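You operate a simulated robot arm through the tools that you are given. There is no shell and no other tool. Be economical: measure what you need, move in short steps, check, and stop when the job is done.

You run a simulated robot arm. Do the job below in one go: nothing can be reset, and whatever is moved stays where it is left.

Task
Load the plate of cores into the oven; start it at that plate's heat.
Fine: the heat is on the plate's tag; set the dial, shut the door before you switch on, leave it on.

It is judged by the outcome, as a careful person would: the job done as asked, and still so three seconds after it is handed in. It fails if anything else is knocked over, pushed out of place, dropped, spilled or broken.

Robot
A 6-joint arm with a two-finger parallel gripper, fixed in place. Base frame: the origin is at the foot of the arm, x ahead of it, y to its left, z up; the work surface is at about z = 0.8. Units: m, rad, N and s.
With the tool pointing down near the work surface it reaches from about 0.24 to 0.64 m from the base axis. Its first joint turns from -1.152 to 1.152 rad. Payload 2.7 kg.
The tool frame sits at the grasp point between the pads (the TCP): z along the fingers, y along the line on which they close. The tips reach 0.023 m beyond it. The gripper opens to 0.094 m. The fingers are 0.038 m wide and 0.01 m thick; the gripper's body (0.054 by 0.096 m) begins 0.039 m behind the TCP.
Orientation is that of the tool frame in the base frame, as a unit quaternion [w, x, y, z]. With the fingers straight down and closing along the base's y, the tool's x points along the base's -x, its y along +y and its z along -z.

Tools
- The arm moves only by the tool servo_tool. Its argument "moves" is one flat list of numbers, 7 for each row, row after row: the turn, a rotation vector about the tool's x, y, z in units of 5 degrees (1.0 is 5 degrees), then the shift along the tool's x, y, z in units of 25 mm (1.0 is 25 mm), then the gripper command, from -1 (fully open) to 1 (shut), values between in proportion. In form: [rx, ry, rz, tx, ty, tz, fingers, rx, ry, rz, tx, ty, tz, fingers, ...]. A call has 1 to 10 rows; each row shifts and turns the commanded pose from where the row before left it, along the tool's axes as they then stand. A call with a number of a shift or a turn outside -1 to 1 is refused whole. A row lasts 0.2 s, in which the tool goes at most 0.05 m and 0.15 rad; a call with a longer step from one row to the next is refused whole, and so is a gripper value outside its range. A pose out of reach is approached as far as the arm can. The call stops where the force on the tool passes 90 N (or 10 N more than at its start, if that is more) or the arm is blocked; 0.2 s more then pass. The fingers move at their own pace (about 0.045 m/s each) and stop on an object; they squeeze with about 23 N. The grip force told is the motor's: it shows also when the fingers shut on nothing. Time passes only in rows, and 0.2 s behind the last, so rows that do not move let the fingers close. It gives the time, the measured TCP pose, the force on the tool (base axes), the opening and the grip force at its end, in the units of the frame above (readings bear some noise), with the torque about the TCP (base axes, N m) and any sound that the robot's microphone picked up.
- Cameras (640 x 400 px; columns grow to the right, rows downward): "scene" is fixed at [0.073, -0.4308, 1.4323]; the picture's right is [0.83, -0.56, 0.00], its down [-0.26, -0.38, -0.89] and it looks along [0.50, 0.74, -0.46] (base axes); focal length 372 px, centre (320, 200). "wrist" rides on the gripper at [0.086, 0.016, -0.074] in the tool frame; the picture's right is [-0.18, 0.98, 0.00], its down [-0.58, -0.11, -0.81] and it looks along [-0.79, -0.15, 0.59] (tool axes); focal length 243 px, centre (320, 200). There is no depth. A picture from a camera that has moved, and an enlarged one, comes with that camera's place and axes in the base frame and with its lens. The place of the scene camera against the robot may be out by one fixed shift of up to 0.025 m in any direction.
- snapshot(camera): a new picture of that camera. It takes no simulated time.
- inspect(camera, box): a new picture of the part [left, top, right, bottom] of that camera's present view, enlarged. It takes no simulated time.
- close_job(): hands the job in; it is judged then, once.

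Go step by step. Nothing tells you positions but the pictures and the camera data: compare them with the known pose of the tool, close in by small moves and look again before you grip or let go. The budget is 120 turns and 64 pictures, counting those below and the enlarged ones. Unless the task says otherwise, let go and move clear before handing in, and close with one line.

The tools are called after "Request:" by a JSON object that holds its "fn" and its "kwargs". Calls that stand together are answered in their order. servo_tool: Moves the arm, as the interface text tells. Its arguments: {"type":"object","properties":{"moves":{"type":"array","items":{"type":"number"}}},"required":["moves"]} The other tools are called the same way: snapshot (camera) takes a picture; inspect (camera, box) takes an enlarged picture of a part of a camera's view; close_job () hands the job in.

At the start:

```text
t: 0.0
position: [0.3547, 0.0577, 1.2196]
tcp_rot: [0.001, -0.001, 1.0, 0.001]
force: [0.0, 0.5, 0.3]
moment: [-0.01, 0.01, -0.02]
grip_width: 0.094
grasp_force: 0.1
```

scene: 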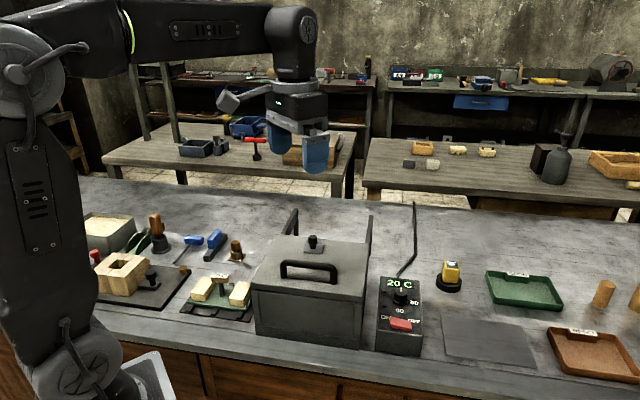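
wrist: 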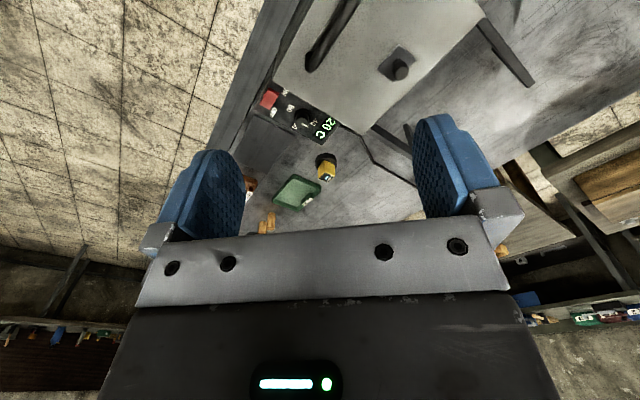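

I see an oven in the middle with a control box to its right, a plate with cream blocks to the left, and trays to the right. I'll enlarge these areas to read the tags.

Request:
{"fn": "inspect", "kwargs": {"camera": "scene", "box": [80, 200, 260, 330]}}

Request:
{"fn": "inspect", "kwargs": {"camera": "scene", "box": [240, 190, 440, 370]}}

Request:
{"fn": "inspect", "kwargs": {"camera": "scene", "box": [430, 240, 640, 390]}}

```text
3.08 times, centred on (170, 265) of scene
camera zoom: at [0.073, -0.4308, 1.4323], right [0.83, -0.56, 0.0], down [-0.26, -0.38, -0.89], along [0.5, 0.74, -0.46], focal length 1143 px, centre (782, 0)
```

zoom: 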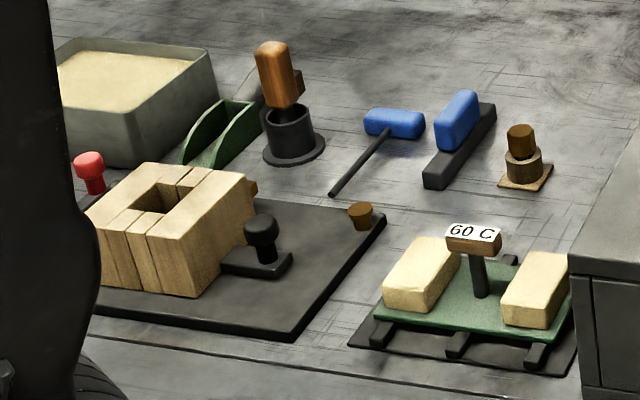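

```text
2.22 times, centred on (340, 280) of scene
camera zoom: at [0.073, -0.4308, 1.4323], right [0.83, -0.56, 0.0], down [-0.26, -0.38, -0.89], along [0.5, 0.74, -0.46], focal length 826 px, centre (276, 22)
```

zoom: 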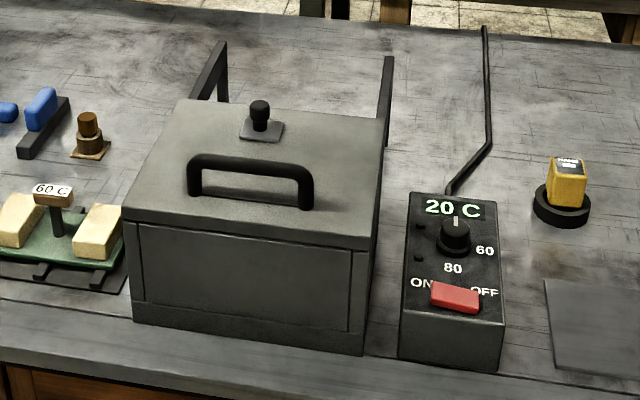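

```text
2.67 times, centred on (535, 315) of scene
camera zoom: at [0.073, -0.4308, 1.4323], right [0.83, -0.56, 0.0], down [-0.26, -0.38, -0.89], along [0.5, 0.74, -0.46], focal length 991 px, centre (-253, -107)
```

zoom: 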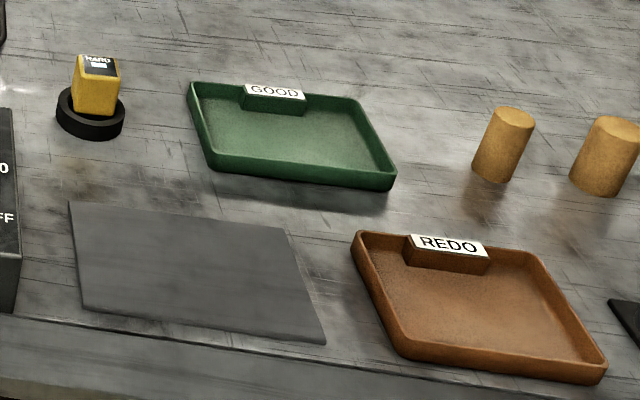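

The plate in question is the green one with two cores, tagged 60 C. I need to see how the oven's lid/door works, so I'll back off and yaw the wrist camera toward it.

Request:
{"fn": "servo_tool", "kwargs": {"moves": [0, 0, 0, 0.9, -0.8, 0, -1, 0, 0, 0, 0.9, -0.8, 0, -1, 0, 0, 0, 0.9, -0.8, 0, -1, 0, 0, -1, 0, 0, 0, -1, 0, 0, -1, 0, 0, 0, -1, 0, 0, -1, 0, 0, 0, -1, 0, 0, -1, 0, 0, 0, -1, 0, 0, -1, 0, 0, 0, -1, 0, 0, -1, 0, 0, 0, -1, 0, 0, -1, 0, 0, 0, -1]}}

Request:
{"fn": "servo_tool", "kwargs": {"moves": [0, 0, -1, 0, 0, 0, -1, 0, 0, -1, 0, 0, 0, -1, 0, 0, -1, 0, 0, 0, -1, 0, 0, -1, 0, 0, 0, -1]}}

Request:
{"fn": "snapshot", "kwargs": {"camera": "wrist"}}

```text
t: 2.2
position: [0.2864, -0.0045, 1.2208]
tcp_rot: [0.0, -0.302, 0.953, 0.0]
force: [-0.1, -0.6, 0.1]
moment: [0.01, 0.01, 0.01]
grip_width: 0.094
grasp_force: 0.0
```

```text
t: 3.2
position: [0.2873, -0.0033, 1.2194]
tcp_rot: [0.0, -0.462, 0.887, 0.0]
force: [0.0, -0.5, -0.4]
moment: [-0.01, -0.02, -0.02]
grip_width: 0.0939
grasp_force: 0.0
```

```text
58 pictures are left
camera wrist: at [0.2242, -0.0665, 1.2948], right [-0.7, 0.71, 0.0], down [0.42, 0.41, 0.81], along [0.58, 0.56, -0.59], focal length 243 px, centre (320, 200)
```

wrist: 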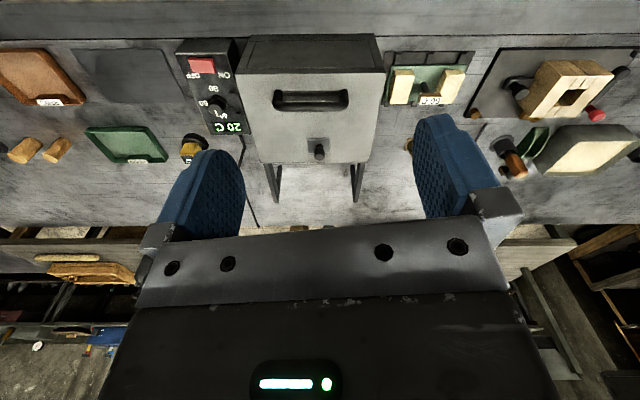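

The view is now square to the oven. I'll enlarge the oven and box.

Request:
{"fn": "inspect", "kwargs": {"camera": "wrist", "box": [160, 20, 400, 210]}}

Request:
{"fn": "inspect", "kwargs": {"camera": "wrist", "box": [360, 30, 500, 130]}}

```text
2.11 times, centred on (280, 115) of wrist
camera zoom: at [0.2242, -0.0665, 1.2948], right [-0.7, 0.71, 0.0], down [0.42, 0.41, 0.81], along [0.58, 0.56, -0.59], focal length 511 px, centre (404, 379)
```

zoom: 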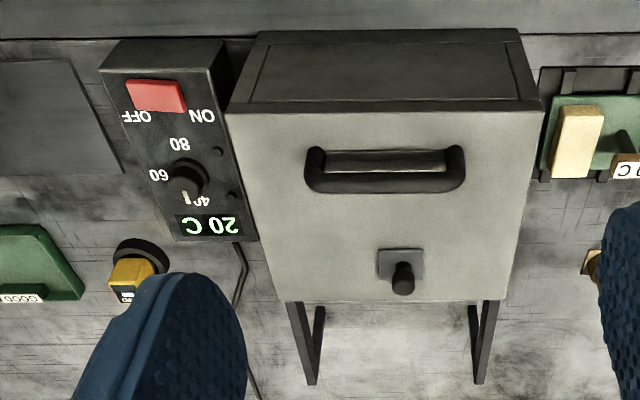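

```text
4.00 times, centred on (430, 80) of wrist
camera zoom: at [0.2242, -0.0665, 1.2948], right [-0.7, 0.71, 0.0], down [0.42, 0.41, 0.81], along [0.58, 0.56, -0.59], focal length 970 px, centre (-120, 680)
```

zoom: 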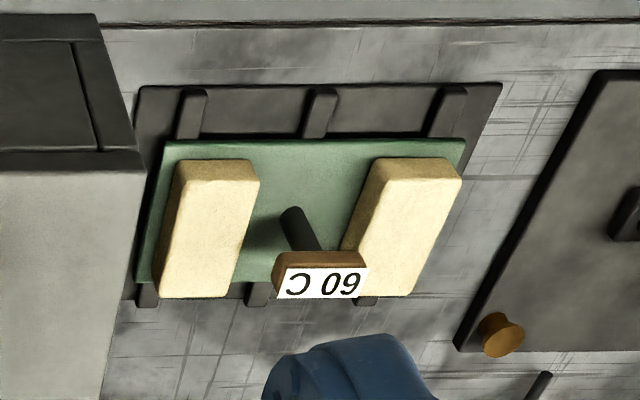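

The oven seems to have a lid on top with a handle bar and rails behind it, so the lid probably slides back (or tips). I'll turn the tool so it closes across the handle bar (front to back) and move above it.

Request:
{"fn": "servo_tool", "kwargs": {"moves": [0, 0, 1, 0, 0, 0, -1, 0, 0, 1, 0, 0, 0, -1, 0, 0, 1, 0, 0, 0, -1, 0, 0, 1, 0, 0, 0, -1, 0, 0, 1, 0, 0, 0, -1, 0, 0, 1, 0, 0, 0, -1, 0, 0, 1, 0, 0, 0, -1, 0, 0, 1, 0, 0, 0, -1, 0, 0, 1, 0, 0, 0, -1, 0, 0, 1, 0, 0, 0, -1]}}

Request:
{"fn": "servo_tool", "kwargs": {"moves": [0, 0, 1, 0, 0, 0, -1, 0, 0, 1, 0, 0, 0, -1, 0, 0, 1, 0, 0, 0, -1, 0, 0, 1, 0, 0, 0, -1, 0, 0, 1, 0, 0, 0, -1, 0, 0, 1, 0, 0, 0, -1, 0, 0, 1, 0, 0, 0, -1, 0, 0, 1, 0, 0, 0, -1, 0, 0, 1, 0, 0, 0, -1, 0, 0, 1, 0, 0, 0, -1]}}

Request:
{"fn": "servo_tool", "kwargs": {"moves": [0, 0, 0, -0.1, 0.93, 0.9, -1, 0, 0, 0, -0.1, 0.93, 0.9, -1, 0, 0, 0, -0.1, 0.93, 0.9, -1, 0, 0, 0, -0.1, 0.93, 0.9, -1, 0, 0, 0, -0.06, 0.93, 0.9, -1, 0, 0, 0, 0, 0, 0, -1]}}

Request:
{"fn": "snapshot", "kwargs": {"camera": "scene"}}

Request:
{"fn": "snapshot", "kwargs": {"camera": "wrist"}}

```text
t: 5.4
position: [0.286, -0.0029, 1.2203]
tcp_rot: [0.0, -0.043, 0.999, -0.001]
force: [0.5, -0.2, 0.0]
moment: [-0.01, 0.01, 0.01]
grip_width: 0.094
grasp_force: 0.1
```

```text
t: 7.6
position: [0.2876, -0.0027, 1.2196]
tcp_rot: [-0.001, 0.384, 0.923, 0.0]
force: [0.2, -0.4, 0.3]
moment: [0.0, 0.01, -0.02]
grip_width: 0.0941
grasp_force: 0.1
```

```text
t: 9.0
position: [0.3763, 0.0715, 1.1074]
tcp_rot: [-0.001, 0.383, 0.924, 0.0]
force: [0.0, -0.2, -0.9]
moment: [0.02, 0.0, 0.0]
grip_width: 0.0941
grasp_force: 0.1
```

```text
55 pictures are left
```

scene: 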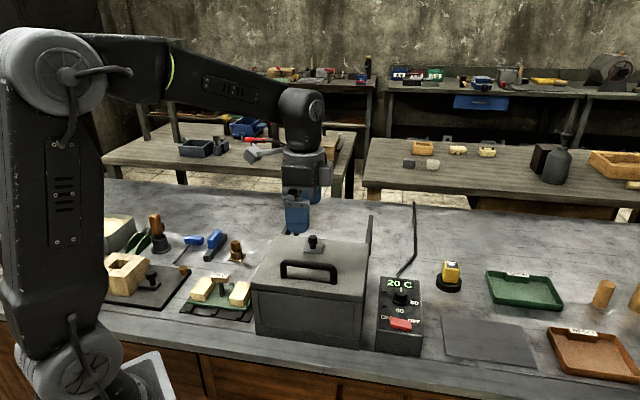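

```text
54 pictures are left
camera wrist: at [0.3273, 0.1431, 1.1819], right [0.83, 0.56, 0.0], down [0.33, -0.49, 0.81], along [0.46, -0.67, -0.59], focal length 243 px, centre (320, 200)
```

wrist: 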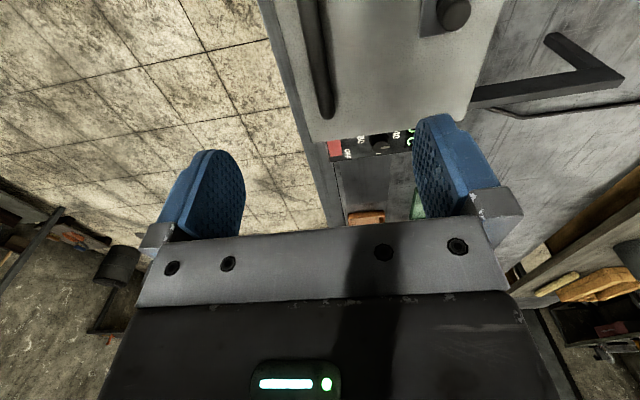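

The brackets behind are horizontal rails with legs at lid height, so the lid slides back. The gripper sits over the handle bar; I'll descend most of the way and check.

Request:
{"fn": "servo_tool", "kwargs": {"moves": [0, 0, 0, 0, -0.1, 1, -1, 0, 0, 0, 0, 0, 1, -1, 0, 0, 0, 0, 0, 1, -1, 0, 0, 0, 0, 0, 1, -1, 0, 0, 0, 0, 0, 0.8, -1, 0, 0, 0, 0, 0, 0, -1]}}

Request:
{"fn": "inspect", "kwargs": {"camera": "scene", "box": [240, 190, 400, 290]}}

Request:
{"fn": "snapshot", "kwargs": {"camera": "wrist"}}

```text
t: 10.4
position: [0.375, 0.0683, 0.9868]
tcp_rot: [0.001, 0.382, 0.924, -0.001]
force: [0.0, -0.2, 0.0]
moment: [-0.01, 0.03, 0.0]
grip_width: 0.0939
grasp_force: 0.1
```

```text
4.00 times, centred on (320, 240) of scene
camera zoom: at [0.073, -0.4308, 1.4323], right [0.83, -0.56, 0.0], down [-0.26, -0.38, -0.89], along [0.5, 0.74, -0.46], focal length 1486 px, centre (320, 40)
```

zoom: 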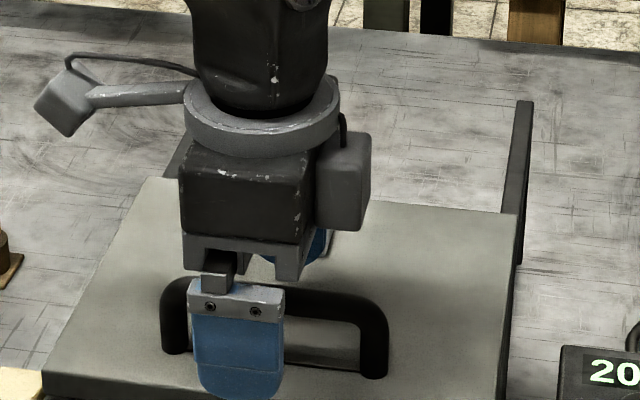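

```text
52 pictures are left
camera wrist: at [0.3257, 0.1394, 1.0625], right [0.83, 0.56, 0.0], down [0.33, -0.49, 0.81], along [0.46, -0.67, -0.59], focal length 243 px, centre (320, 200)
```

wrist: 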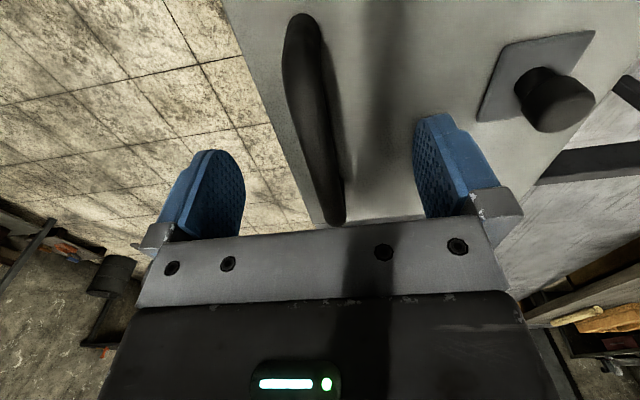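

The fingers straddle the bar; I'll shift slightly to its centre, drop a bit and close.

Request:
{"fn": "servo_tool", "kwargs": {"moves": [0, 0, 0, -0.4, 0, 0.3, -1, 0, 0, 0, 0, 0, 0.3, -1, 0, 0, 0, 0, 0, 0, 1, 0, 0, 0, 0, 0, 0, 1, 0, 0, 0, 0, 0, 0, 1, 0, 0, 0, 0, 0, 0, 1, 0, 0, 0, 0, 0, 0, 1, 0, 0, 0, 0, 0, 0, 1]}}

Request:
{"fn": "snapshot", "kwargs": {"camera": "wrist"}}

```text
t: 12.2
position: [0.3831, 0.0622, 0.9715]
tcp_rot: [0.001, 0.383, 0.924, 0.001]
force: [10.4, 11.8, -4.6]
moment: [-0.2, -0.14, -0.14]
grip_width: 0.0134
grasp_force: 45.1
```

```text
51 pictures are left
camera wrist: at [0.3332, 0.1337, 1.0477], right [0.82, 0.57, 0.0], down [0.33, -0.49, 0.81], along [0.46, -0.66, -0.59], focal length 243 px, centre (320, 200)
```

wrist: 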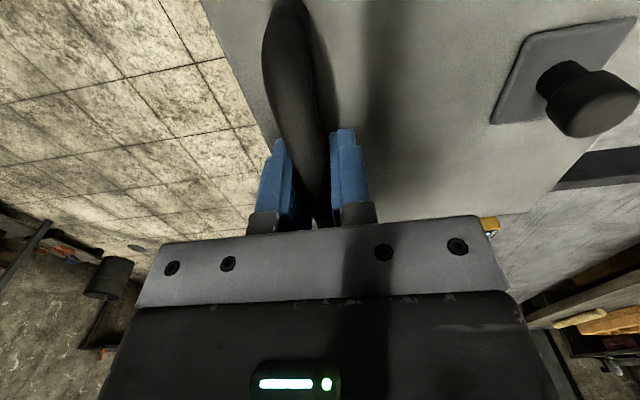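

The bar is gripped (13 mm). I'll try a gentle 15 mm pull towards the rear.

Request:
{"fn": "servo_tool", "kwargs": {"moves": [0, 0, 0, 0, 0.2, 0, 1, 0, 0, 0, 0, 0.2, 0, 1, 0, 0, 0, 0, 0.2, 0, 1]}}

Request:
{"fn": "inspect", "kwargs": {"camera": "scene", "box": [230, 190, 430, 360]}}

```text
t: 13.0
position: [0.3918, 0.0723, 0.9725]
tcp_rot: [0.0, 0.383, 0.924, 0.0]
force: [-2.7, 0.3, 16.2]
moment: [0.89, 0.91, 0.1]
grip_width: 0.0138
grasp_force: 44.9
```

```text
2.35 times, centred on (330, 275) of scene
camera zoom: at [0.0727, -0.4308, 1.4323], right [0.83, -0.56, 0.0], down [-0.26, -0.38, -0.89], along [0.5, 0.74, -0.46], focal length 874 px, centre (296, 24)
```

zoom: 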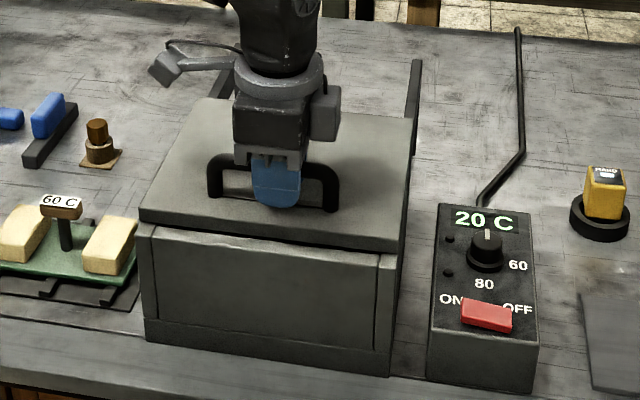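

The lid slides freely to the rear. I'll keep sliding it back, watching the force.

Request:
{"fn": "servo_tool", "kwargs": {"moves": [0, 0, 0, 0, 0.5, 0, 1, 0, 0, 0, 0, 0.6, 0, 1, 0, 0, 0, 0, 0.6, 0, 1, 0, 0, 0, 0, 0.6, 0, 1, 0, 0, 0, 0, 0.6, 0, 1, 0, 0, 0, 0, 0.6, 0, 1, 0, 0, 0, 0, 0.6, 0, 1]}}

Request:
{"fn": "snapshot", "kwargs": {"camera": "scene"}}

```text
t: 14.6
position: [0.4657, 0.1459, 0.9727]
tcp_rot: [0.001, 0.383, 0.924, 0.001]
force: [-3.9, 3.0, 19.7]
moment: [-0.38, -0.52, -0.05]
grip_width: 0.0136
grasp_force: 44.9
```

```text
49 pictures are left
```

scene: 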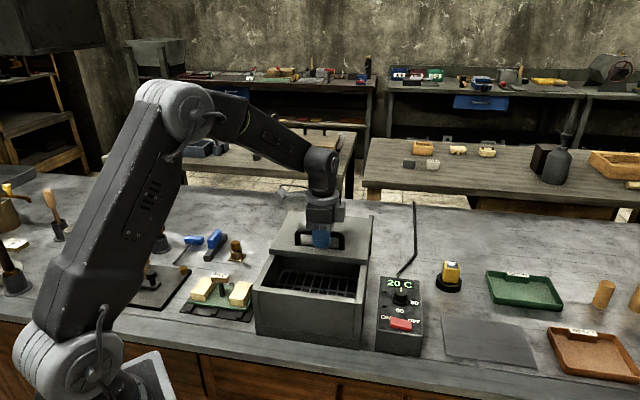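

The oven opens with a rack inside. I'll push on slowly towards the end of the rails.

Request:
{"fn": "servo_tool", "kwargs": {"moves": [0, 0, 0, 0, 0.3, 0, 1, 0, 0, 0, 0, 0.3, 0, 1, 0, 0, 0, 0, 0.3, 0, 1, 0, 0, 0, 0, 0.3, 0, 1, 0, 0, 0, 0, 0.3, 0, 1]}}

Request:
{"fn": "inspect", "kwargs": {"camera": "scene", "box": [230, 190, 430, 360]}}

```text
t: 15.8
position: [0.4918, 0.1718, 0.9732]
tcp_rot: [0.0, 0.382, 0.924, 0.0]
force: [-3.7, 0.6, 13.2]
moment: [-0.12, -0.2, 0.04]
grip_width: 0.0133
grasp_force: 45.1
```

```text
2.35 times, centred on (330, 275) of scene
camera zoom: at [0.0727, -0.4308, 1.4323], right [0.83, -0.56, 0.0], down [-0.26, -0.38, -0.89], along [0.5, 0.74, -0.46], focal length 874 px, centre (296, 24)
```

zoom: 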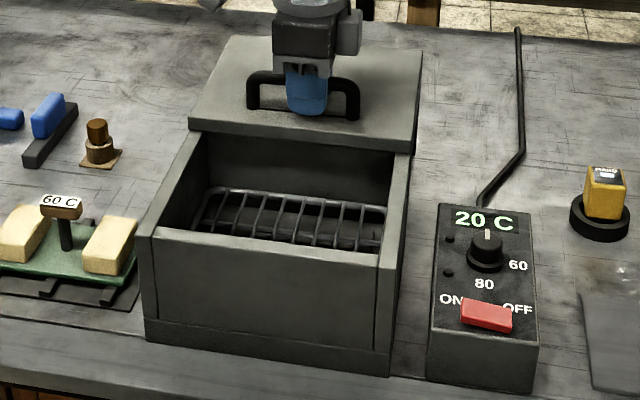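

The opening is about 0.15 m deep, ample for the plate (about 0.14 × 0.075). I'll release the handle and rise.

Request:
{"fn": "servo_tool", "kwargs": {"moves": [0, 0, 0, 0, 0, 0, -0.3, 0, 0, 0, 0, 0, 0, -0.3, 0, 0, 0, 0, 0, 0, -0.3, 0, 0, 0, 0, 0, -0.5, -0.3, 0, 0, 0, 0, 0, -1, -0.3, 0, 0, 0, 0, 0, -1, -0.3, 0, 0, 0, 0, 0, -1, -0.3, 0, 0, 0, 0, 0, -1, -0.3, 0, 0, 0, 0, 0, -1, -0.3, 0, 0, 0, 0, 0, -1, -0.3]}}

Request:
{"fn": "snapshot", "kwargs": {"camera": "wrist"}}

```text
t: 18.0
position: [0.4914, 0.1708, 1.1367]
tcp_rot: [0.0, 0.383, 0.924, 0.0]
force: [-0.3, 0.3, -1.7]
moment: [0.0, 0.02, -0.03]
grip_width: 0.0609
grasp_force: 0.0
```

```text
47 pictures are left
camera wrist: at [0.442, 0.2428, 1.2109], right [0.83, 0.56, 0.0], down [0.33, -0.49, 0.81], along [0.46, -0.67, -0.59], focal length 243 px, centre (320, 200)
```

wrist: 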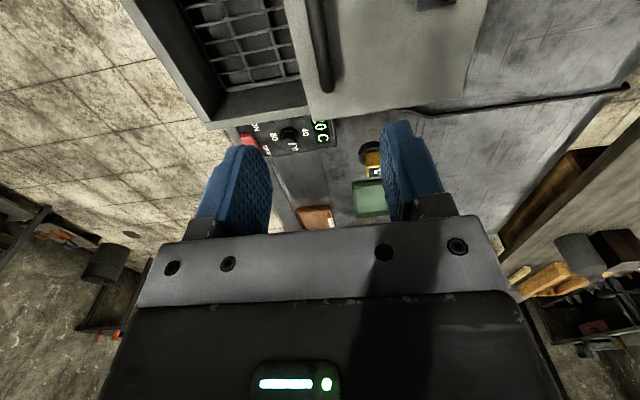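

The lid stays open. Next I'll move over the plate's tag handle, estimated at about (0.258, 0.258).

Request:
{"fn": "servo_tool", "kwargs": {"moves": [0, 0, 0, 0.91, -0.41, 0, -0.3, 0, 0, 0, 0.91, -0.41, 0, -0.3, 0, 0, 0, 0.91, -0.41, 0, -0.3, 0, 0, 0, 0.91, -0.41, 0, -0.3, 0, 0, 0, 0.91, -0.41, 0, -0.3, 0, 0, 0, 0.91, -0.41, 0, -0.3, 0, 0, 0, 0.91, -0.41, 0, -0.3, 0, 0, 0, 0.91, -0.41, 0, -0.3, 0, 0, 0, 0.91, -0.41, 0, -0.3, 0, 0, 0, 0.91, -0.41, 0, -0.3]}}

Request:
{"fn": "snapshot", "kwargs": {"camera": "wrist"}}

Request:
{"fn": "snapshot", "kwargs": {"camera": "scene"}}

```text
t: 20.2
position: [0.2585, 0.2613, 1.134]
tcp_rot: [0.0, 0.383, 0.924, 0.001]
force: [-0.2, -0.1, -0.2]
moment: [0.02, 0.02, 0.01]
grip_width: 0.0611
grasp_force: 0.2
```

```text
46 pictures are left
camera wrist: at [0.2087, 0.3317, 1.2091], right [0.83, 0.56, 0.0], down [0.33, -0.49, 0.81], along [0.46, -0.67, -0.59], focal length 243 px, centre (320, 200)
```

wrist: 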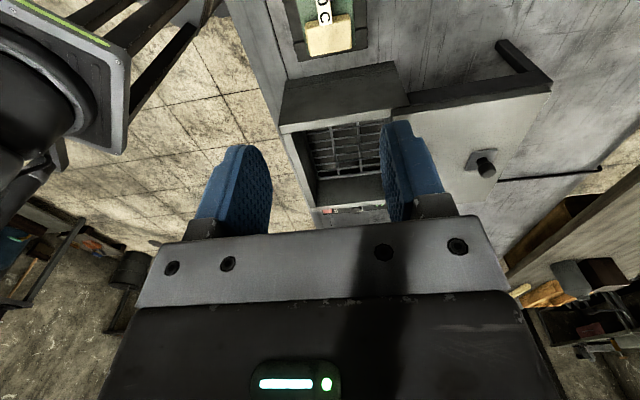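

```text
45 pictures are left
```

scene: 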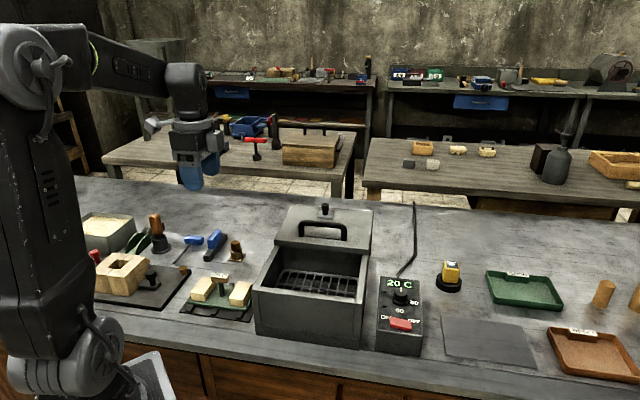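

The tag is nearly below the gripper. I'll descend to z≈0.98 and look again.

Request:
{"fn": "servo_tool", "kwargs": {"moves": [0, 0, 0, 0, 0, 1, -0.3, 0, 0, 0, 0, 0, 1, -0.3, 0, 0, 0, 0, 0, 1, -0.3, 0, 0, 0, 0, 0, 1, -0.3, 0, 0, 0, 0, 0, 1, -0.3, 0, 0, 0, 0, 0, 1, -0.3, 0, 0, 0, 0, 0, 0, -0.3]}}

Request:
{"fn": "snapshot", "kwargs": {"camera": "wrist"}}

Request:
{"fn": "inspect", "kwargs": {"camera": "scene", "box": [150, 200, 310, 330]}}

```text
t: 21.8
position: [0.2586, 0.2593, 0.985]
tcp_rot: [0.0, 0.382, 0.924, 0.0]
force: [-0.2, -1.2, 0.0]
moment: [-0.01, -0.01, 0.01]
grip_width: 0.061
grasp_force: 0.0
```

```text
44 pictures are left
camera wrist: at [0.2098, 0.3316, 1.0596], right [0.83, 0.56, 0.0], down [0.33, -0.49, 0.81], along [0.46, -0.67, -0.59], focal length 243 px, centre (320, 200)
```

wrist: 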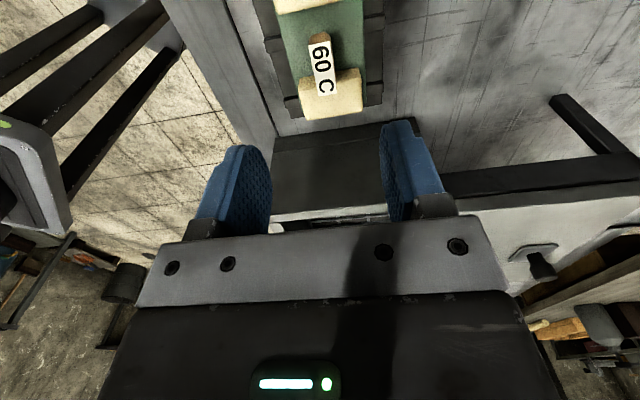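

```text
3.08 times, centred on (230, 265) of scene
camera zoom: at [0.073, -0.4308, 1.4323], right [0.83, -0.56, 0.0], down [-0.26, -0.38, -0.89], along [0.5, 0.74, -0.46], focal length 1143 px, centre (597, 0)
```

zoom: 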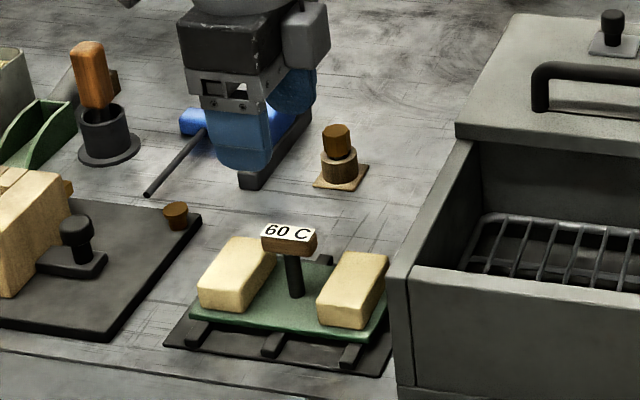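

The tag bar is about 4 mm rearward of the tool and aligned. I'll correct, descend to z≈0.887 and check before closing.

Request:
{"fn": "servo_tool", "kwargs": {"moves": [0, 0, 0, 0.1, 0.16, 0.8, -0.3, 0, 0, 0, 0, 0, 0.8, -0.3, 0, 0, 0, 0, 0, 0.8, -0.3, 0, 0, 0, 0, 0, 0.8, -0.3, 0, 0, 0, 0, 0, 0.7, -0.3, 0, 0, 0, 0, 0, 0, -0.3]}}

Request:
{"fn": "inspect", "kwargs": {"camera": "scene", "box": [150, 220, 290, 330]}}

Request:
{"fn": "snapshot", "kwargs": {"camera": "wrist"}}

```text
t: 23.2
position: [0.2589, 0.264, 0.8875]
tcp_rot: [0.0, 0.383, 0.924, 0.0]
force: [-0.7, 0.4, -0.1]
moment: [-0.02, 0.0, 0.01]
grip_width: 0.0613
grasp_force: 0.0
```

```text
3.64 times, centred on (220, 275) of scene
camera zoom: at [0.073, -0.4308, 1.4323], right [0.83, -0.56, 0.0], down [-0.26, -0.38, -0.89], along [0.5, 0.74, -0.46], focal length 1351 px, centre (684, -73)
```

zoom: 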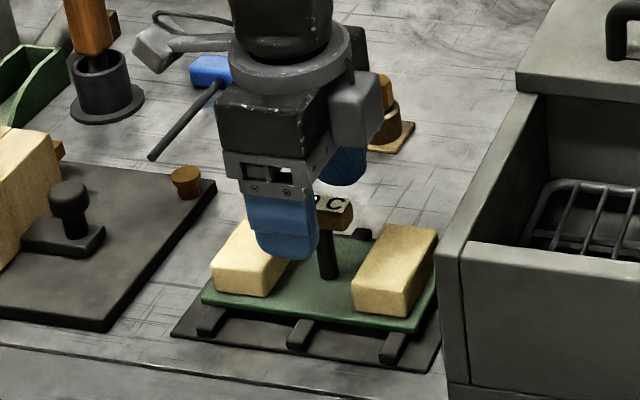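

```text
41 pictures are left
camera wrist: at [0.2101, 0.336, 0.9619], right [0.83, 0.56, 0.0], down [0.33, -0.49, 0.81], along [0.46, -0.67, -0.59], focal length 243 px, centre (320, 200)
```

wrist: 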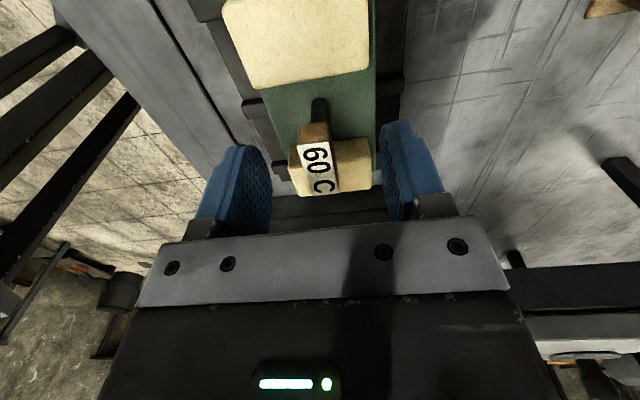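

Both views agree that the tag bar is between the fingers. I'll close on it.

Request:
{"fn": "servo_tool", "kwargs": {"moves": [0, 0, 0, 0, 0, 0.1, 0.3, 0, 0, 0, 0, 0, 0.1, 1, 0, 0, 0, 0, 0, 0, 1, 0, 0, 0, 0, 0, 0, 1, 0, 0, 0, 0, 0, 0, 1, 0, 0, 0, 0, 0, 0, 1]}}

Request:
{"fn": "inspect", "kwargs": {"camera": "scene", "box": [150, 220, 290, 330]}}

```text
t: 24.6
position: [0.2604, 0.2647, 0.8823]
tcp_rot: [0.0, 0.383, 0.924, 0.0]
force: [-0.3, -1.0, 0.6]
moment: [-0.03, -0.02, -0.03]
grip_width: 0.0156
grasp_force: 22.8
```

```text
3.64 times, centred on (220, 275) of scene
camera zoom: at [0.073, -0.4308, 1.4323], right [0.83, -0.56, 0.0], down [-0.26, -0.38, -0.89], along [0.5, 0.74, -0.46], focal length 1351 px, centre (684, -73)
```

zoom: 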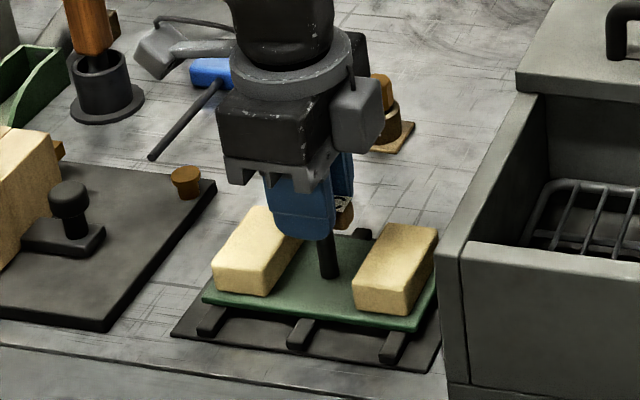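

Grip is firm, but in the scene view the fingers seem offset about 1 cm towards the left of the post. I'll check with the wrist view.

Request:
{"fn": "inspect", "kwargs": {"camera": "wrist", "box": [220, 60, 420, 220]}}

```text
2.50 times, centred on (320, 140) of wrist
camera zoom: at [0.2103, 0.3361, 0.9575], right [0.83, 0.56, 0.0], down [0.33, -0.49, 0.81], along [0.46, -0.67, -0.59], focal length 606 px, centre (320, 350)
```

zoom: 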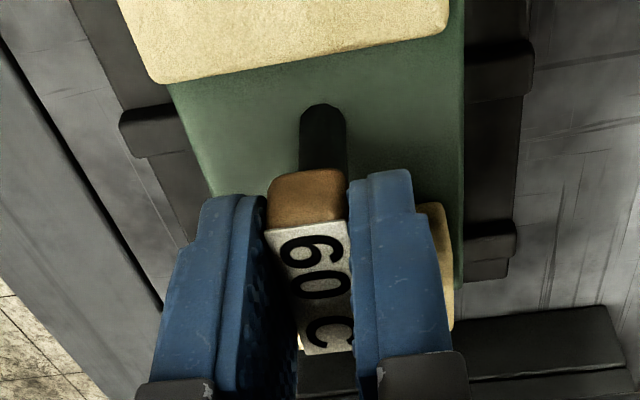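

The fingers sit roughly 8–10 mm off the post. I'll open, shift toward it and regrip, for a balanced lift.

Request:
{"fn": "servo_tool", "kwargs": {"moves": [0, 0, 0, 0, 0, 0, 0.1, 0, 0, 0, 0, 0, 0, 0.1, 0, 0, 0, -0.2, 0, 0, 0.1, 0, 0, 0, -0.2, 0, 0, 0.1, 0, 0, 0, 0, 0, 0, 1, 0, 0, 0, 0, 0, 0, 1, 0, 0, 0, 0, 0, 0, 1, 0, 0, 0, 0, 0, 0, 1]}}

Request:
{"fn": "inspect", "kwargs": {"camera": "scene", "box": [150, 220, 290, 330]}}

```text
t: 26.4
position: [0.2667, 0.2581, 0.8827]
tcp_rot: [0.0, 0.382, 0.924, 0.0]
force: [1.4, -1.1, 0.0]
moment: [0.01, -0.05, 0.02]
grip_width: 0.0157
grasp_force: 23.1
```

```text
3.64 times, centred on (220, 275) of scene
camera zoom: at [0.073, -0.4308, 1.4323], right [0.83, -0.56, 0.0], down [-0.26, -0.38, -0.89], along [0.5, 0.74, -0.46], focal length 1351 px, centre (684, -73)
```

zoom: 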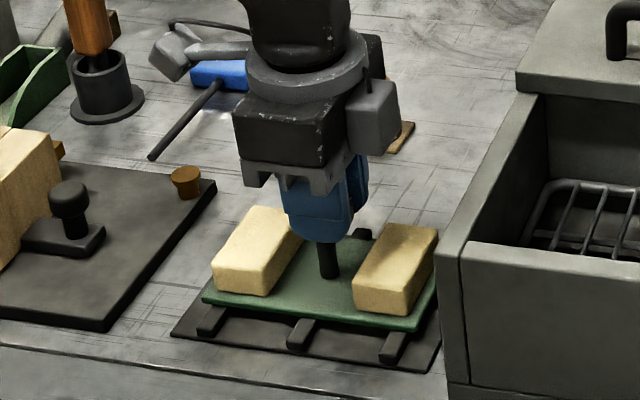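

Now it is centred on the post. I'll lift slowly and check that the plate stays level.

Request:
{"fn": "servo_tool", "kwargs": {"moves": [0, 0, 0, 0, 0, -0.1, 1, 0, 0, 0, 0, 0, -0.2, 1, 0, 0, 0, 0, 0, -0.3, 1, 0, 0, 0, 0, 0, -0.4, 1, 0, 0, 0, 0, 0, -0.4, 1, 0, 0, 0, 0, 0, -0.3, 1, 0, 0, 0, 0, 0, -0.2, 1, 0, 0, 0, 0, 0, -0.1, 1]}}

Request:
{"fn": "inspect", "kwargs": {"camera": "scene", "box": [150, 180, 310, 330]}}

```text
t: 28.2
position: [0.2668, 0.2588, 0.9328]
tcp_rot: [0.0, 0.382, 0.924, 0.0]
force: [0.1, 0.8, -2.6]
moment: [0.0, 0.01, -0.02]
grip_width: 0.0154
grasp_force: 22.8
```

```text
2.67 times, centred on (230, 255) of scene
camera zoom: at [0.073, -0.4307, 1.4323], right [0.83, -0.56, 0.0], down [-0.26, -0.38, -0.89], along [0.5, 0.74, -0.46], focal length 991 px, centre (560, 53)
```

zoom: 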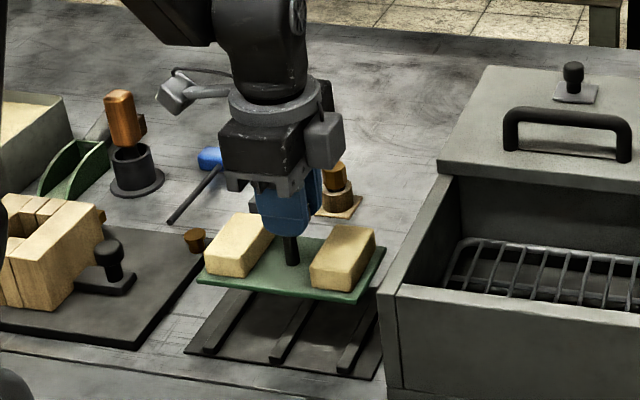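

The plate is level and secure. I'll raise it higher above the oven's rim, then traverse gently.

Request:
{"fn": "servo_tool", "kwargs": {"moves": [0, 0, 0, 0, 0, -0.2, 1, 0, 0, 0, 0, 0, -0.4, 1, 0, 0, 0, 0, 0, -0.6, 1, 0, 0, 0, 0, 0, -0.7, 1, 0, 0, 0, 0, 0, -0.7, 1, 0, 0, 0, 0, 0, -0.7, 1, 0, 0, 0, 0, 0, -0.6, 1, 0, 0, 0, 0, 0, -0.4, 1, 0, 0, 0, 0, 0, -0.2, 1]}}

Request:
{"fn": "servo_tool", "kwargs": {"moves": [0, 0, 0, -0.2, 0, 0, 1, 0, 0, 0, -0.4, 0, 0, 1, 0, 0, 0, -0.6, 0, 0, 1, 0, 0, 0, -0.7, 0, 0, 1, 0, 0, 0, -0.7, 0, 0, 1, 0, 0, 0, -0.7, 0, 0, 1, 0, 0, 0, -0.6, 0, 0, 1, 0, 0, 0, -0.4, 0, 0, 1, 0, 0, 0, -0.2, 0, 0, 1]}}

Request:
{"fn": "servo_tool", "kwargs": {"moves": [0, 0, 0, -0.2, 0, 0, 1, 0, 0, 0, -0.4, 0, 0, 1, 0, 0, 0, -0.6, 0, 0, 1, 0, 0, 0, -0.7, 0, 0, 1, 0, 0, 0, -0.7, 0, 0, 1, 0, 0, 0, -0.6, 0, 0, 1, 0, 0, 0, -0.4, 0, 0, 1, 0, 0, 0, -0.2, 0, 0, 1, 0, 0, 0, -0.1, 0, 0, 1]}}

Request:
{"fn": "inspect", "kwargs": {"camera": "scene", "box": [210, 160, 410, 360]}}

Request:
{"fn": "snapshot", "kwargs": {"camera": "wrist"}}

```text
t: 30.2
position: [0.2672, 0.2583, 1.045]
tcp_rot: [0.0, 0.382, 0.924, 0.0]
force: [-0.3, -0.1, -2.5]
moment: [-0.02, 0.0, 0.0]
grip_width: 0.0156
grasp_force: 22.8
```

```text
t: 32.2
position: [0.3462, 0.178, 1.0454]
tcp_rot: [0.0, 0.383, 0.924, 0.0]
force: [-0.1, -1.1, -2.7]
moment: [-0.03, -0.02, -0.01]
grip_width: 0.0156
grasp_force: 23.3
```

```text
t: 34.2
position: [0.4156, 0.1087, 1.0448]
tcp_rot: [0.0, 0.382, 0.924, 0.001]
force: [-0.1, -0.5, -3.5]
moment: [-0.02, 0.01, 0.0]
grip_width: 0.0153
grasp_force: 23.0
```

```text
2.00 times, centred on (310, 260) of scene
camera zoom: at [0.073, -0.4308, 1.4323], right [0.83, -0.56, 0.0], down [-0.26, -0.38, -0.89], along [0.5, 0.74, -0.46], focal length 743 px, centre (340, 80)
```

zoom: 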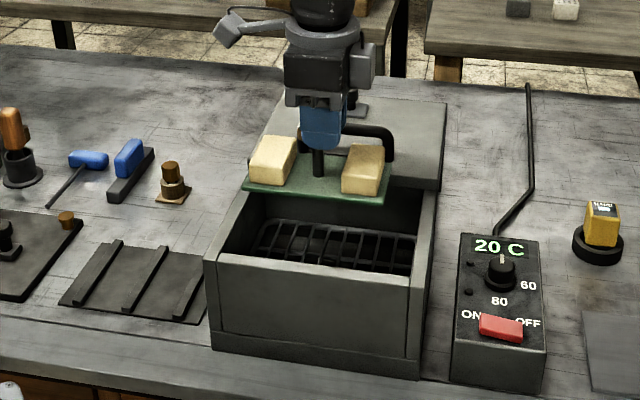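

```text
35 pictures are left
camera wrist: at [0.3661, 0.1806, 1.1199], right [0.83, 0.56, 0.0], down [0.33, -0.49, 0.81], along [0.46, -0.67, -0.59], focal length 243 px, centre (320, 200)
```

wrist: 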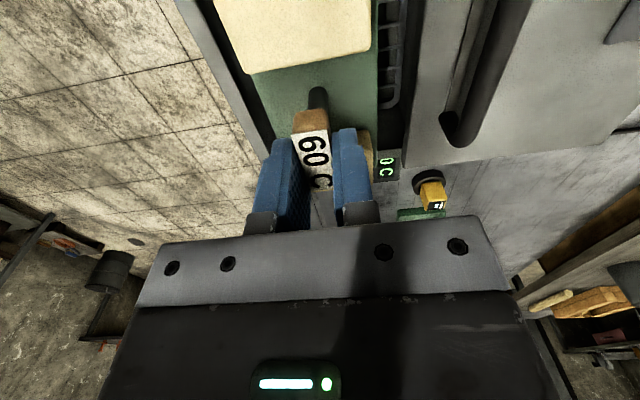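

The plate is over the opening, about 8 mm left of centre. I'll correct and lower it to just inside the rim.

Request:
{"fn": "servo_tool", "kwargs": {"moves": [0, 0, 0, -0.16, -0.1, 0, 1, 0, 0, 0, -0.16, -0.1, 0.1, 1, 0, 0, 0, 0, 0, 0.2, 1, 0, 0, 0, 0, 0, 0.4, 1, 0, 0, 0, 0, 0, 0.5, 1, 0, 0, 0, 0, 0, 0.5, 1, 0, 0, 0, 0, 0, 0.4, 1, 0, 0, 0, 0, 0, 0.2, 1, 0, 0, 0, 0, 0, 0.1, 1]}}

Request:
{"fn": "inspect", "kwargs": {"camera": "scene", "box": [230, 180, 390, 340]}}

Request:
{"fn": "snapshot", "kwargs": {"camera": "wrist"}}

```text
t: 36.2
position: [0.4178, 0.0999, 0.9848]
tcp_rot: [0.0, 0.383, 0.924, 0.0]
force: [-0.6, 0.1, -2.8]
moment: [-0.06, -0.01, -0.05]
grip_width: 0.0156
grasp_force: 22.8
```

```text
2.50 times, centred on (310, 260) of scene
camera zoom: at [0.073, -0.4308, 1.4323], right [0.83, -0.56, 0.0], down [-0.26, -0.38, -0.89], along [0.5, 0.74, -0.46], focal length 929 px, centre (345, 50)
```

zoom: 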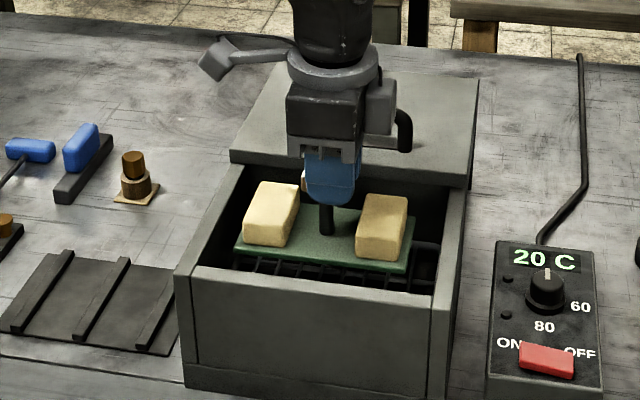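

```text
33 pictures are left
camera wrist: at [0.3678, 0.1714, 1.0596], right [0.83, 0.56, 0.0], down [0.33, -0.49, 0.81], along [0.46, -0.67, -0.59], focal length 243 px, centre (320, 200)
```

wrist: 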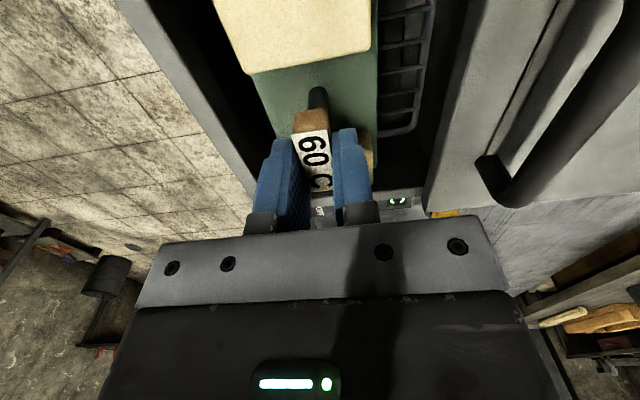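

The plate fits with clearance all round. I'll nudge it 7 mm rearward to centre it on the rack and continue lowering.

Request:
{"fn": "servo_tool", "kwargs": {"moves": [0, 0, 0, 0, 0.14, 0.1, 1, 0, 0, 0, 0, 0.14, 0.2, 1, 0, 0, 0, 0, 0, 0.3, 1, 0, 0, 0, 0, 0, 0.3, 1, 0, 0, 0, 0, 0, 0.3, 1, 0, 0, 0, 0, 0, 0.3, 1, 0, 0, 0, 0, 0, 0.1, 1]}}

Request:
{"fn": "inspect", "kwargs": {"camera": "scene", "box": [230, 180, 390, 340]}}

```text
t: 37.8
position: [0.4226, 0.1057, 0.9441]
tcp_rot: [0.0, 0.383, 0.924, -0.001]
force: [0.3, 0.2, -3.6]
moment: [0.01, 0.01, 0.06]
grip_width: 0.0156
grasp_force: 23.1
```

```text
2.50 times, centred on (310, 260) of scene
camera zoom: at [0.073, -0.4308, 1.4323], right [0.83, -0.56, 0.0], down [-0.26, -0.38, -0.89], along [0.5, 0.74, -0.46], focal length 929 px, centre (345, 50)
```

zoom: 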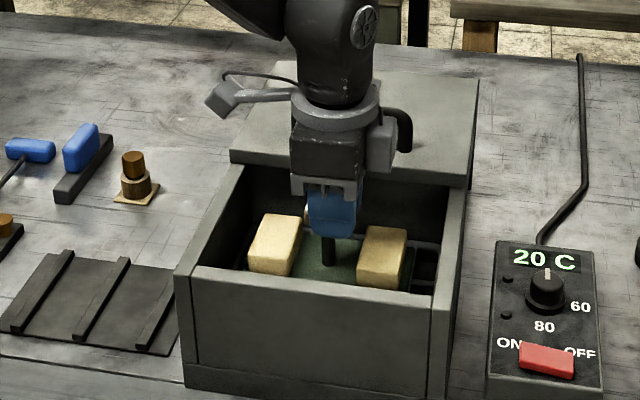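

All clear; I continue lowering in small steps until the plate touches the rack.

Request:
{"fn": "servo_tool", "kwargs": {"moves": [0, 0, 0, 0, 0, 0.2, 1, 0, 0, 0, 0, 0, 0.2, 1, 0, 0, 0, 0, 0, 0.2, 1, 0, 0, 0, 0, 0, 0.1, 1]}}

Request:
{"fn": "servo_tool", "kwargs": {"moves": [0, 0, 0, 0, 0, 0.15, 1, 0, 0, 0, 0, 0, 0.15, 1]}}

Request:
{"fn": "inspect", "kwargs": {"camera": "scene", "box": [230, 180, 390, 340]}}

```text
t: 38.8
position: [0.4219, 0.105, 0.9278]
tcp_rot: [0.0, 0.383, 0.924, 0.0]
force: [0.9, 0.3, -3.8]
moment: [-0.01, -0.03, -0.02]
grip_width: 0.0155
grasp_force: 23.2
```

```text
t: 39.4
position: [0.4242, 0.1056, 0.9206]
tcp_rot: [0.003, 0.383, 0.924, 0.002]
force: [-0.6, -0.8, 18.3]
moment: [-0.09, 0.14, -0.05]
grip_width: 0.0159
grasp_force: 22.9
```

```text
2.50 times, centred on (310, 260) of scene
camera zoom: at [0.0727, -0.4309, 1.4323], right [0.83, -0.56, 0.0], down [-0.26, -0.38, -0.89], along [0.5, 0.74, -0.46], focal length 929 px, centre (345, 50)
```

zoom: 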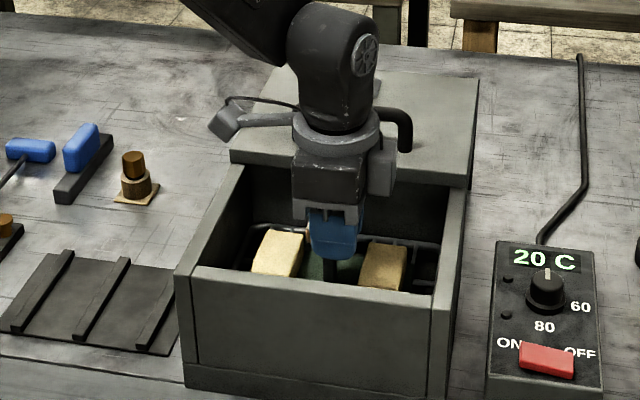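

The plate made contact (18 N upward). I'll relieve the force slightly and check with the wrist camera that it sits on the rack.

Request:
{"fn": "servo_tool", "kwargs": {"moves": [0, 0, 0, 0, 0, -0.08, 1, 0, 0, 0, 0, 0, 0, 1]}}

Request:
{"fn": "inspect", "kwargs": {"camera": "wrist", "box": [160, 0, 480, 200]}}

Request:
{"fn": "inspect", "kwargs": {"camera": "scene", "box": [270, 220, 370, 290]}}

```text
t: 40.0
position: [0.4224, 0.1044, 0.9217]
tcp_rot: [0.0, 0.382, 0.924, 0.001]
force: [2.2, 0.2, 3.3]
moment: [-0.29, -0.48, 0.16]
grip_width: 0.0156
grasp_force: 23.3
```

```text
2.00 times, centred on (320, 100) of wrist
camera zoom: at [0.3728, 0.1764, 0.9964], right [0.82, 0.57, 0.0], down [0.33, -0.49, 0.81], along [0.46, -0.67, -0.59], focal length 485 px, centre (320, 400)
```

zoom: 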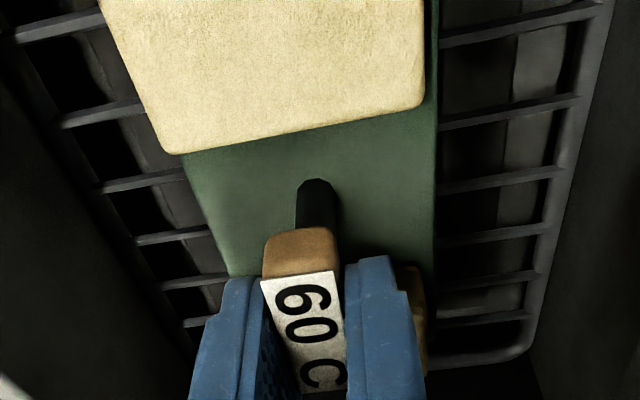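

```text
5.71 times, centred on (320, 255) of scene
camera zoom: at [0.073, -0.4308, 1.4323], right [0.83, -0.56, 0.0], down [-0.26, -0.38, -0.89], along [0.5, 0.74, -0.46], focal length 2123 px, centre (320, -114)
```

zoom: 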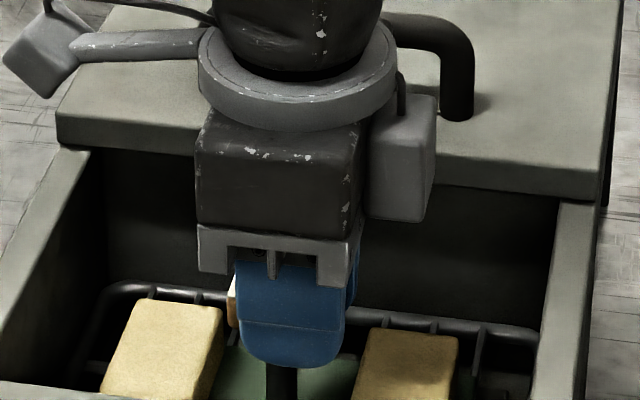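

The plate lies on the rack rungs, near centre. I'll open the fingers and rise straight up.

Request:
{"fn": "servo_tool", "kwargs": {"moves": [0, 0, 0, 0, 0, 0, 0.6, 0, 0, 0, 0, 0, 0, 0.2, 0, 0, 0, 0, 0, 0, 0, 0, 0, 0, 0, 0, 0, 0, 0, 0, 0, 0, 0, -0.3, 0, 0, 0, 0, 0, 0, -0.5, 0, 0, 0, 0, 0, 0, -0.9, 0, 0, 0, 0, 0, 0, -1, 0, 0, 0, 0, 0, 0, -1, 0, 0, 0, 0, 0, 0, -1, 0]}}

Request:
{"fn": "inspect", "kwargs": {"camera": "scene", "box": [230, 180, 390, 340]}}

```text
t: 42.2
position: [0.4222, 0.1049, 1.0383]
tcp_rot: [0.0, 0.382, 0.924, 0.001]
force: [0.2, 0.1, 0.1]
moment: [0.0, -0.01, -0.01]
grip_width: 0.0471
grasp_force: 0.1
```

```text
2.50 times, centred on (310, 260) of scene
camera zoom: at [0.073, -0.4308, 1.4323], right [0.83, -0.56, 0.0], down [-0.26, -0.38, -0.89], along [0.5, 0.74, -0.46], focal length 929 px, centre (345, 50)
```

zoom: 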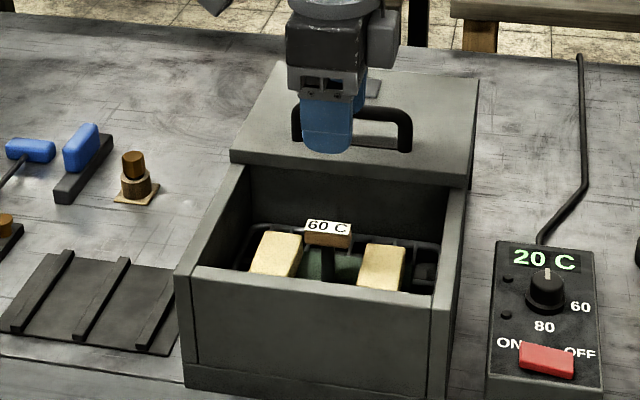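

The plate sits in the oven. Next I'll go back to the lid handle, grip it and begin closing it.

Request:
{"fn": "servo_tool", "kwargs": {"moves": [0, 0, 0, 0, 0.6, -0.3, -0.4, 0, 0, 0, 0, 0.8, 0, -0.4, 0, 0, 0, -0.1, 0.8, 0, -0.4, 0, 0, 0, 0, 0.8, 0, -0.4, 0, 0, 0, 0, 0.85, 0, -0.4, 0, 0, 0, 0, 0, 0.9, -0.4, 0, 0, 0, 0, 0, 0.9, -0.4]}}

Request:
{"fn": "inspect", "kwargs": {"camera": "scene", "box": [250, 170, 390, 290]}}

Request:
{"fn": "snapshot", "kwargs": {"camera": "wrist"}}

```text
t: 43.8
position: [0.4921, 0.1722, 1.0027]
tcp_rot: [0.001, 0.383, 0.924, 0.001]
force: [-0.5, -0.8, 0.5]
moment: [0.02, 0.01, -0.02]
grip_width: 0.0659
grasp_force: 0.1
```

```text
3.33 times, centred on (320, 230) of scene
camera zoom: at [0.073, -0.4308, 1.4323], right [0.83, -0.56, 0.0], down [-0.26, -0.38, -0.89], along [0.5, 0.74, -0.46], focal length 1238 px, centre (320, 100)
```

zoom: 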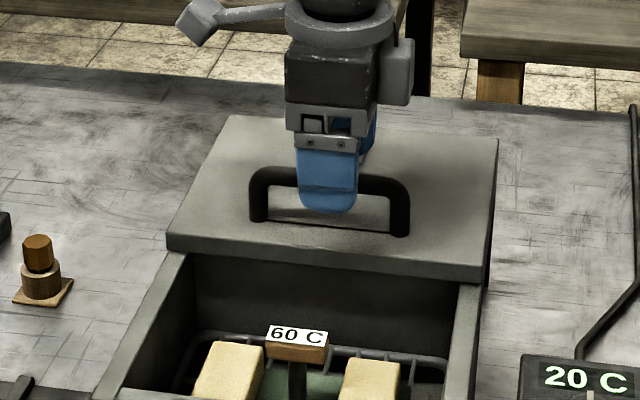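

```text
26 pictures are left
camera wrist: at [0.4429, 0.2433, 1.0769], right [0.83, 0.56, 0.0], down [0.33, -0.49, 0.81], along [0.46, -0.67, -0.59], focal length 243 px, centre (320, 200)
```

wrist: 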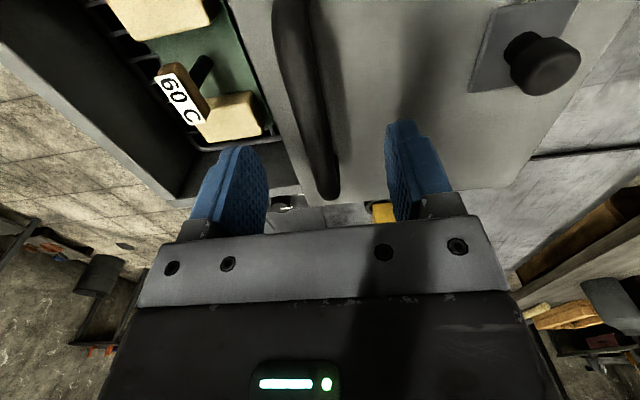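

I'll lower onto the handle, grip, and pull the lid forward about 45 mm, stopping before it reaches the tag to check the height.

Request:
{"fn": "servo_tool", "kwargs": {"moves": [0, 0, 0, 0, 0, 0.6, -0.4, 0, 0, 0, 0, 0, 0.6, -0.4, 0, 0, 0, 0, 0, 0, 1, 0, 0, 0, 0, 0, 0, 1, 0, 0, 0, 0, 0, 0, 1, 0, 0, 0, 0, 0, 0, 1, 0, 0, 0, 0, 0, 0, 1]}}

Request:
{"fn": "servo_tool", "kwargs": {"moves": [0, 0, 0, 0, -0.3, 0, 1, 0, 0, 0, 0, -0.5, 0, 1, 0, 0, 0, 0, -0.5, 0, 1, 0, 0, 0, 0, -0.3, 0, 1, 0, 0, 0, 0, -0.1, 0, 1]}}

Request:
{"fn": "inspect", "kwargs": {"camera": "scene", "box": [250, 190, 370, 290]}}

```text
t: 45.4
position: [0.4922, 0.1722, 0.973]
tcp_rot: [0.0, 0.383, 0.924, 0.0]
force: [-0.5, -0.5, -1.4]
moment: [-0.02, -0.04, -0.04]
grip_width: 0.0139
grasp_force: 44.8
```

```text
t: 46.6
position: [0.4618, 0.141, 0.9714]
tcp_rot: [0.0, 0.383, 0.924, -0.001]
force: [2.0, -0.4, -5.7]
moment: [0.16, 0.14, 0.06]
grip_width: 0.0138
grasp_force: 44.6
```

```text
4.00 times, centred on (310, 240) of scene
camera zoom: at [0.0731, -0.4308, 1.4323], right [0.83, -0.56, 0.0], down [-0.26, -0.38, -0.89], along [0.5, 0.74, -0.46], focal length 1486 px, centre (360, 40)
```

zoom: 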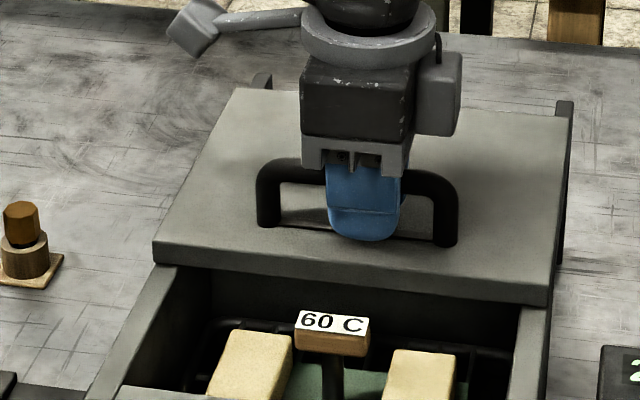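

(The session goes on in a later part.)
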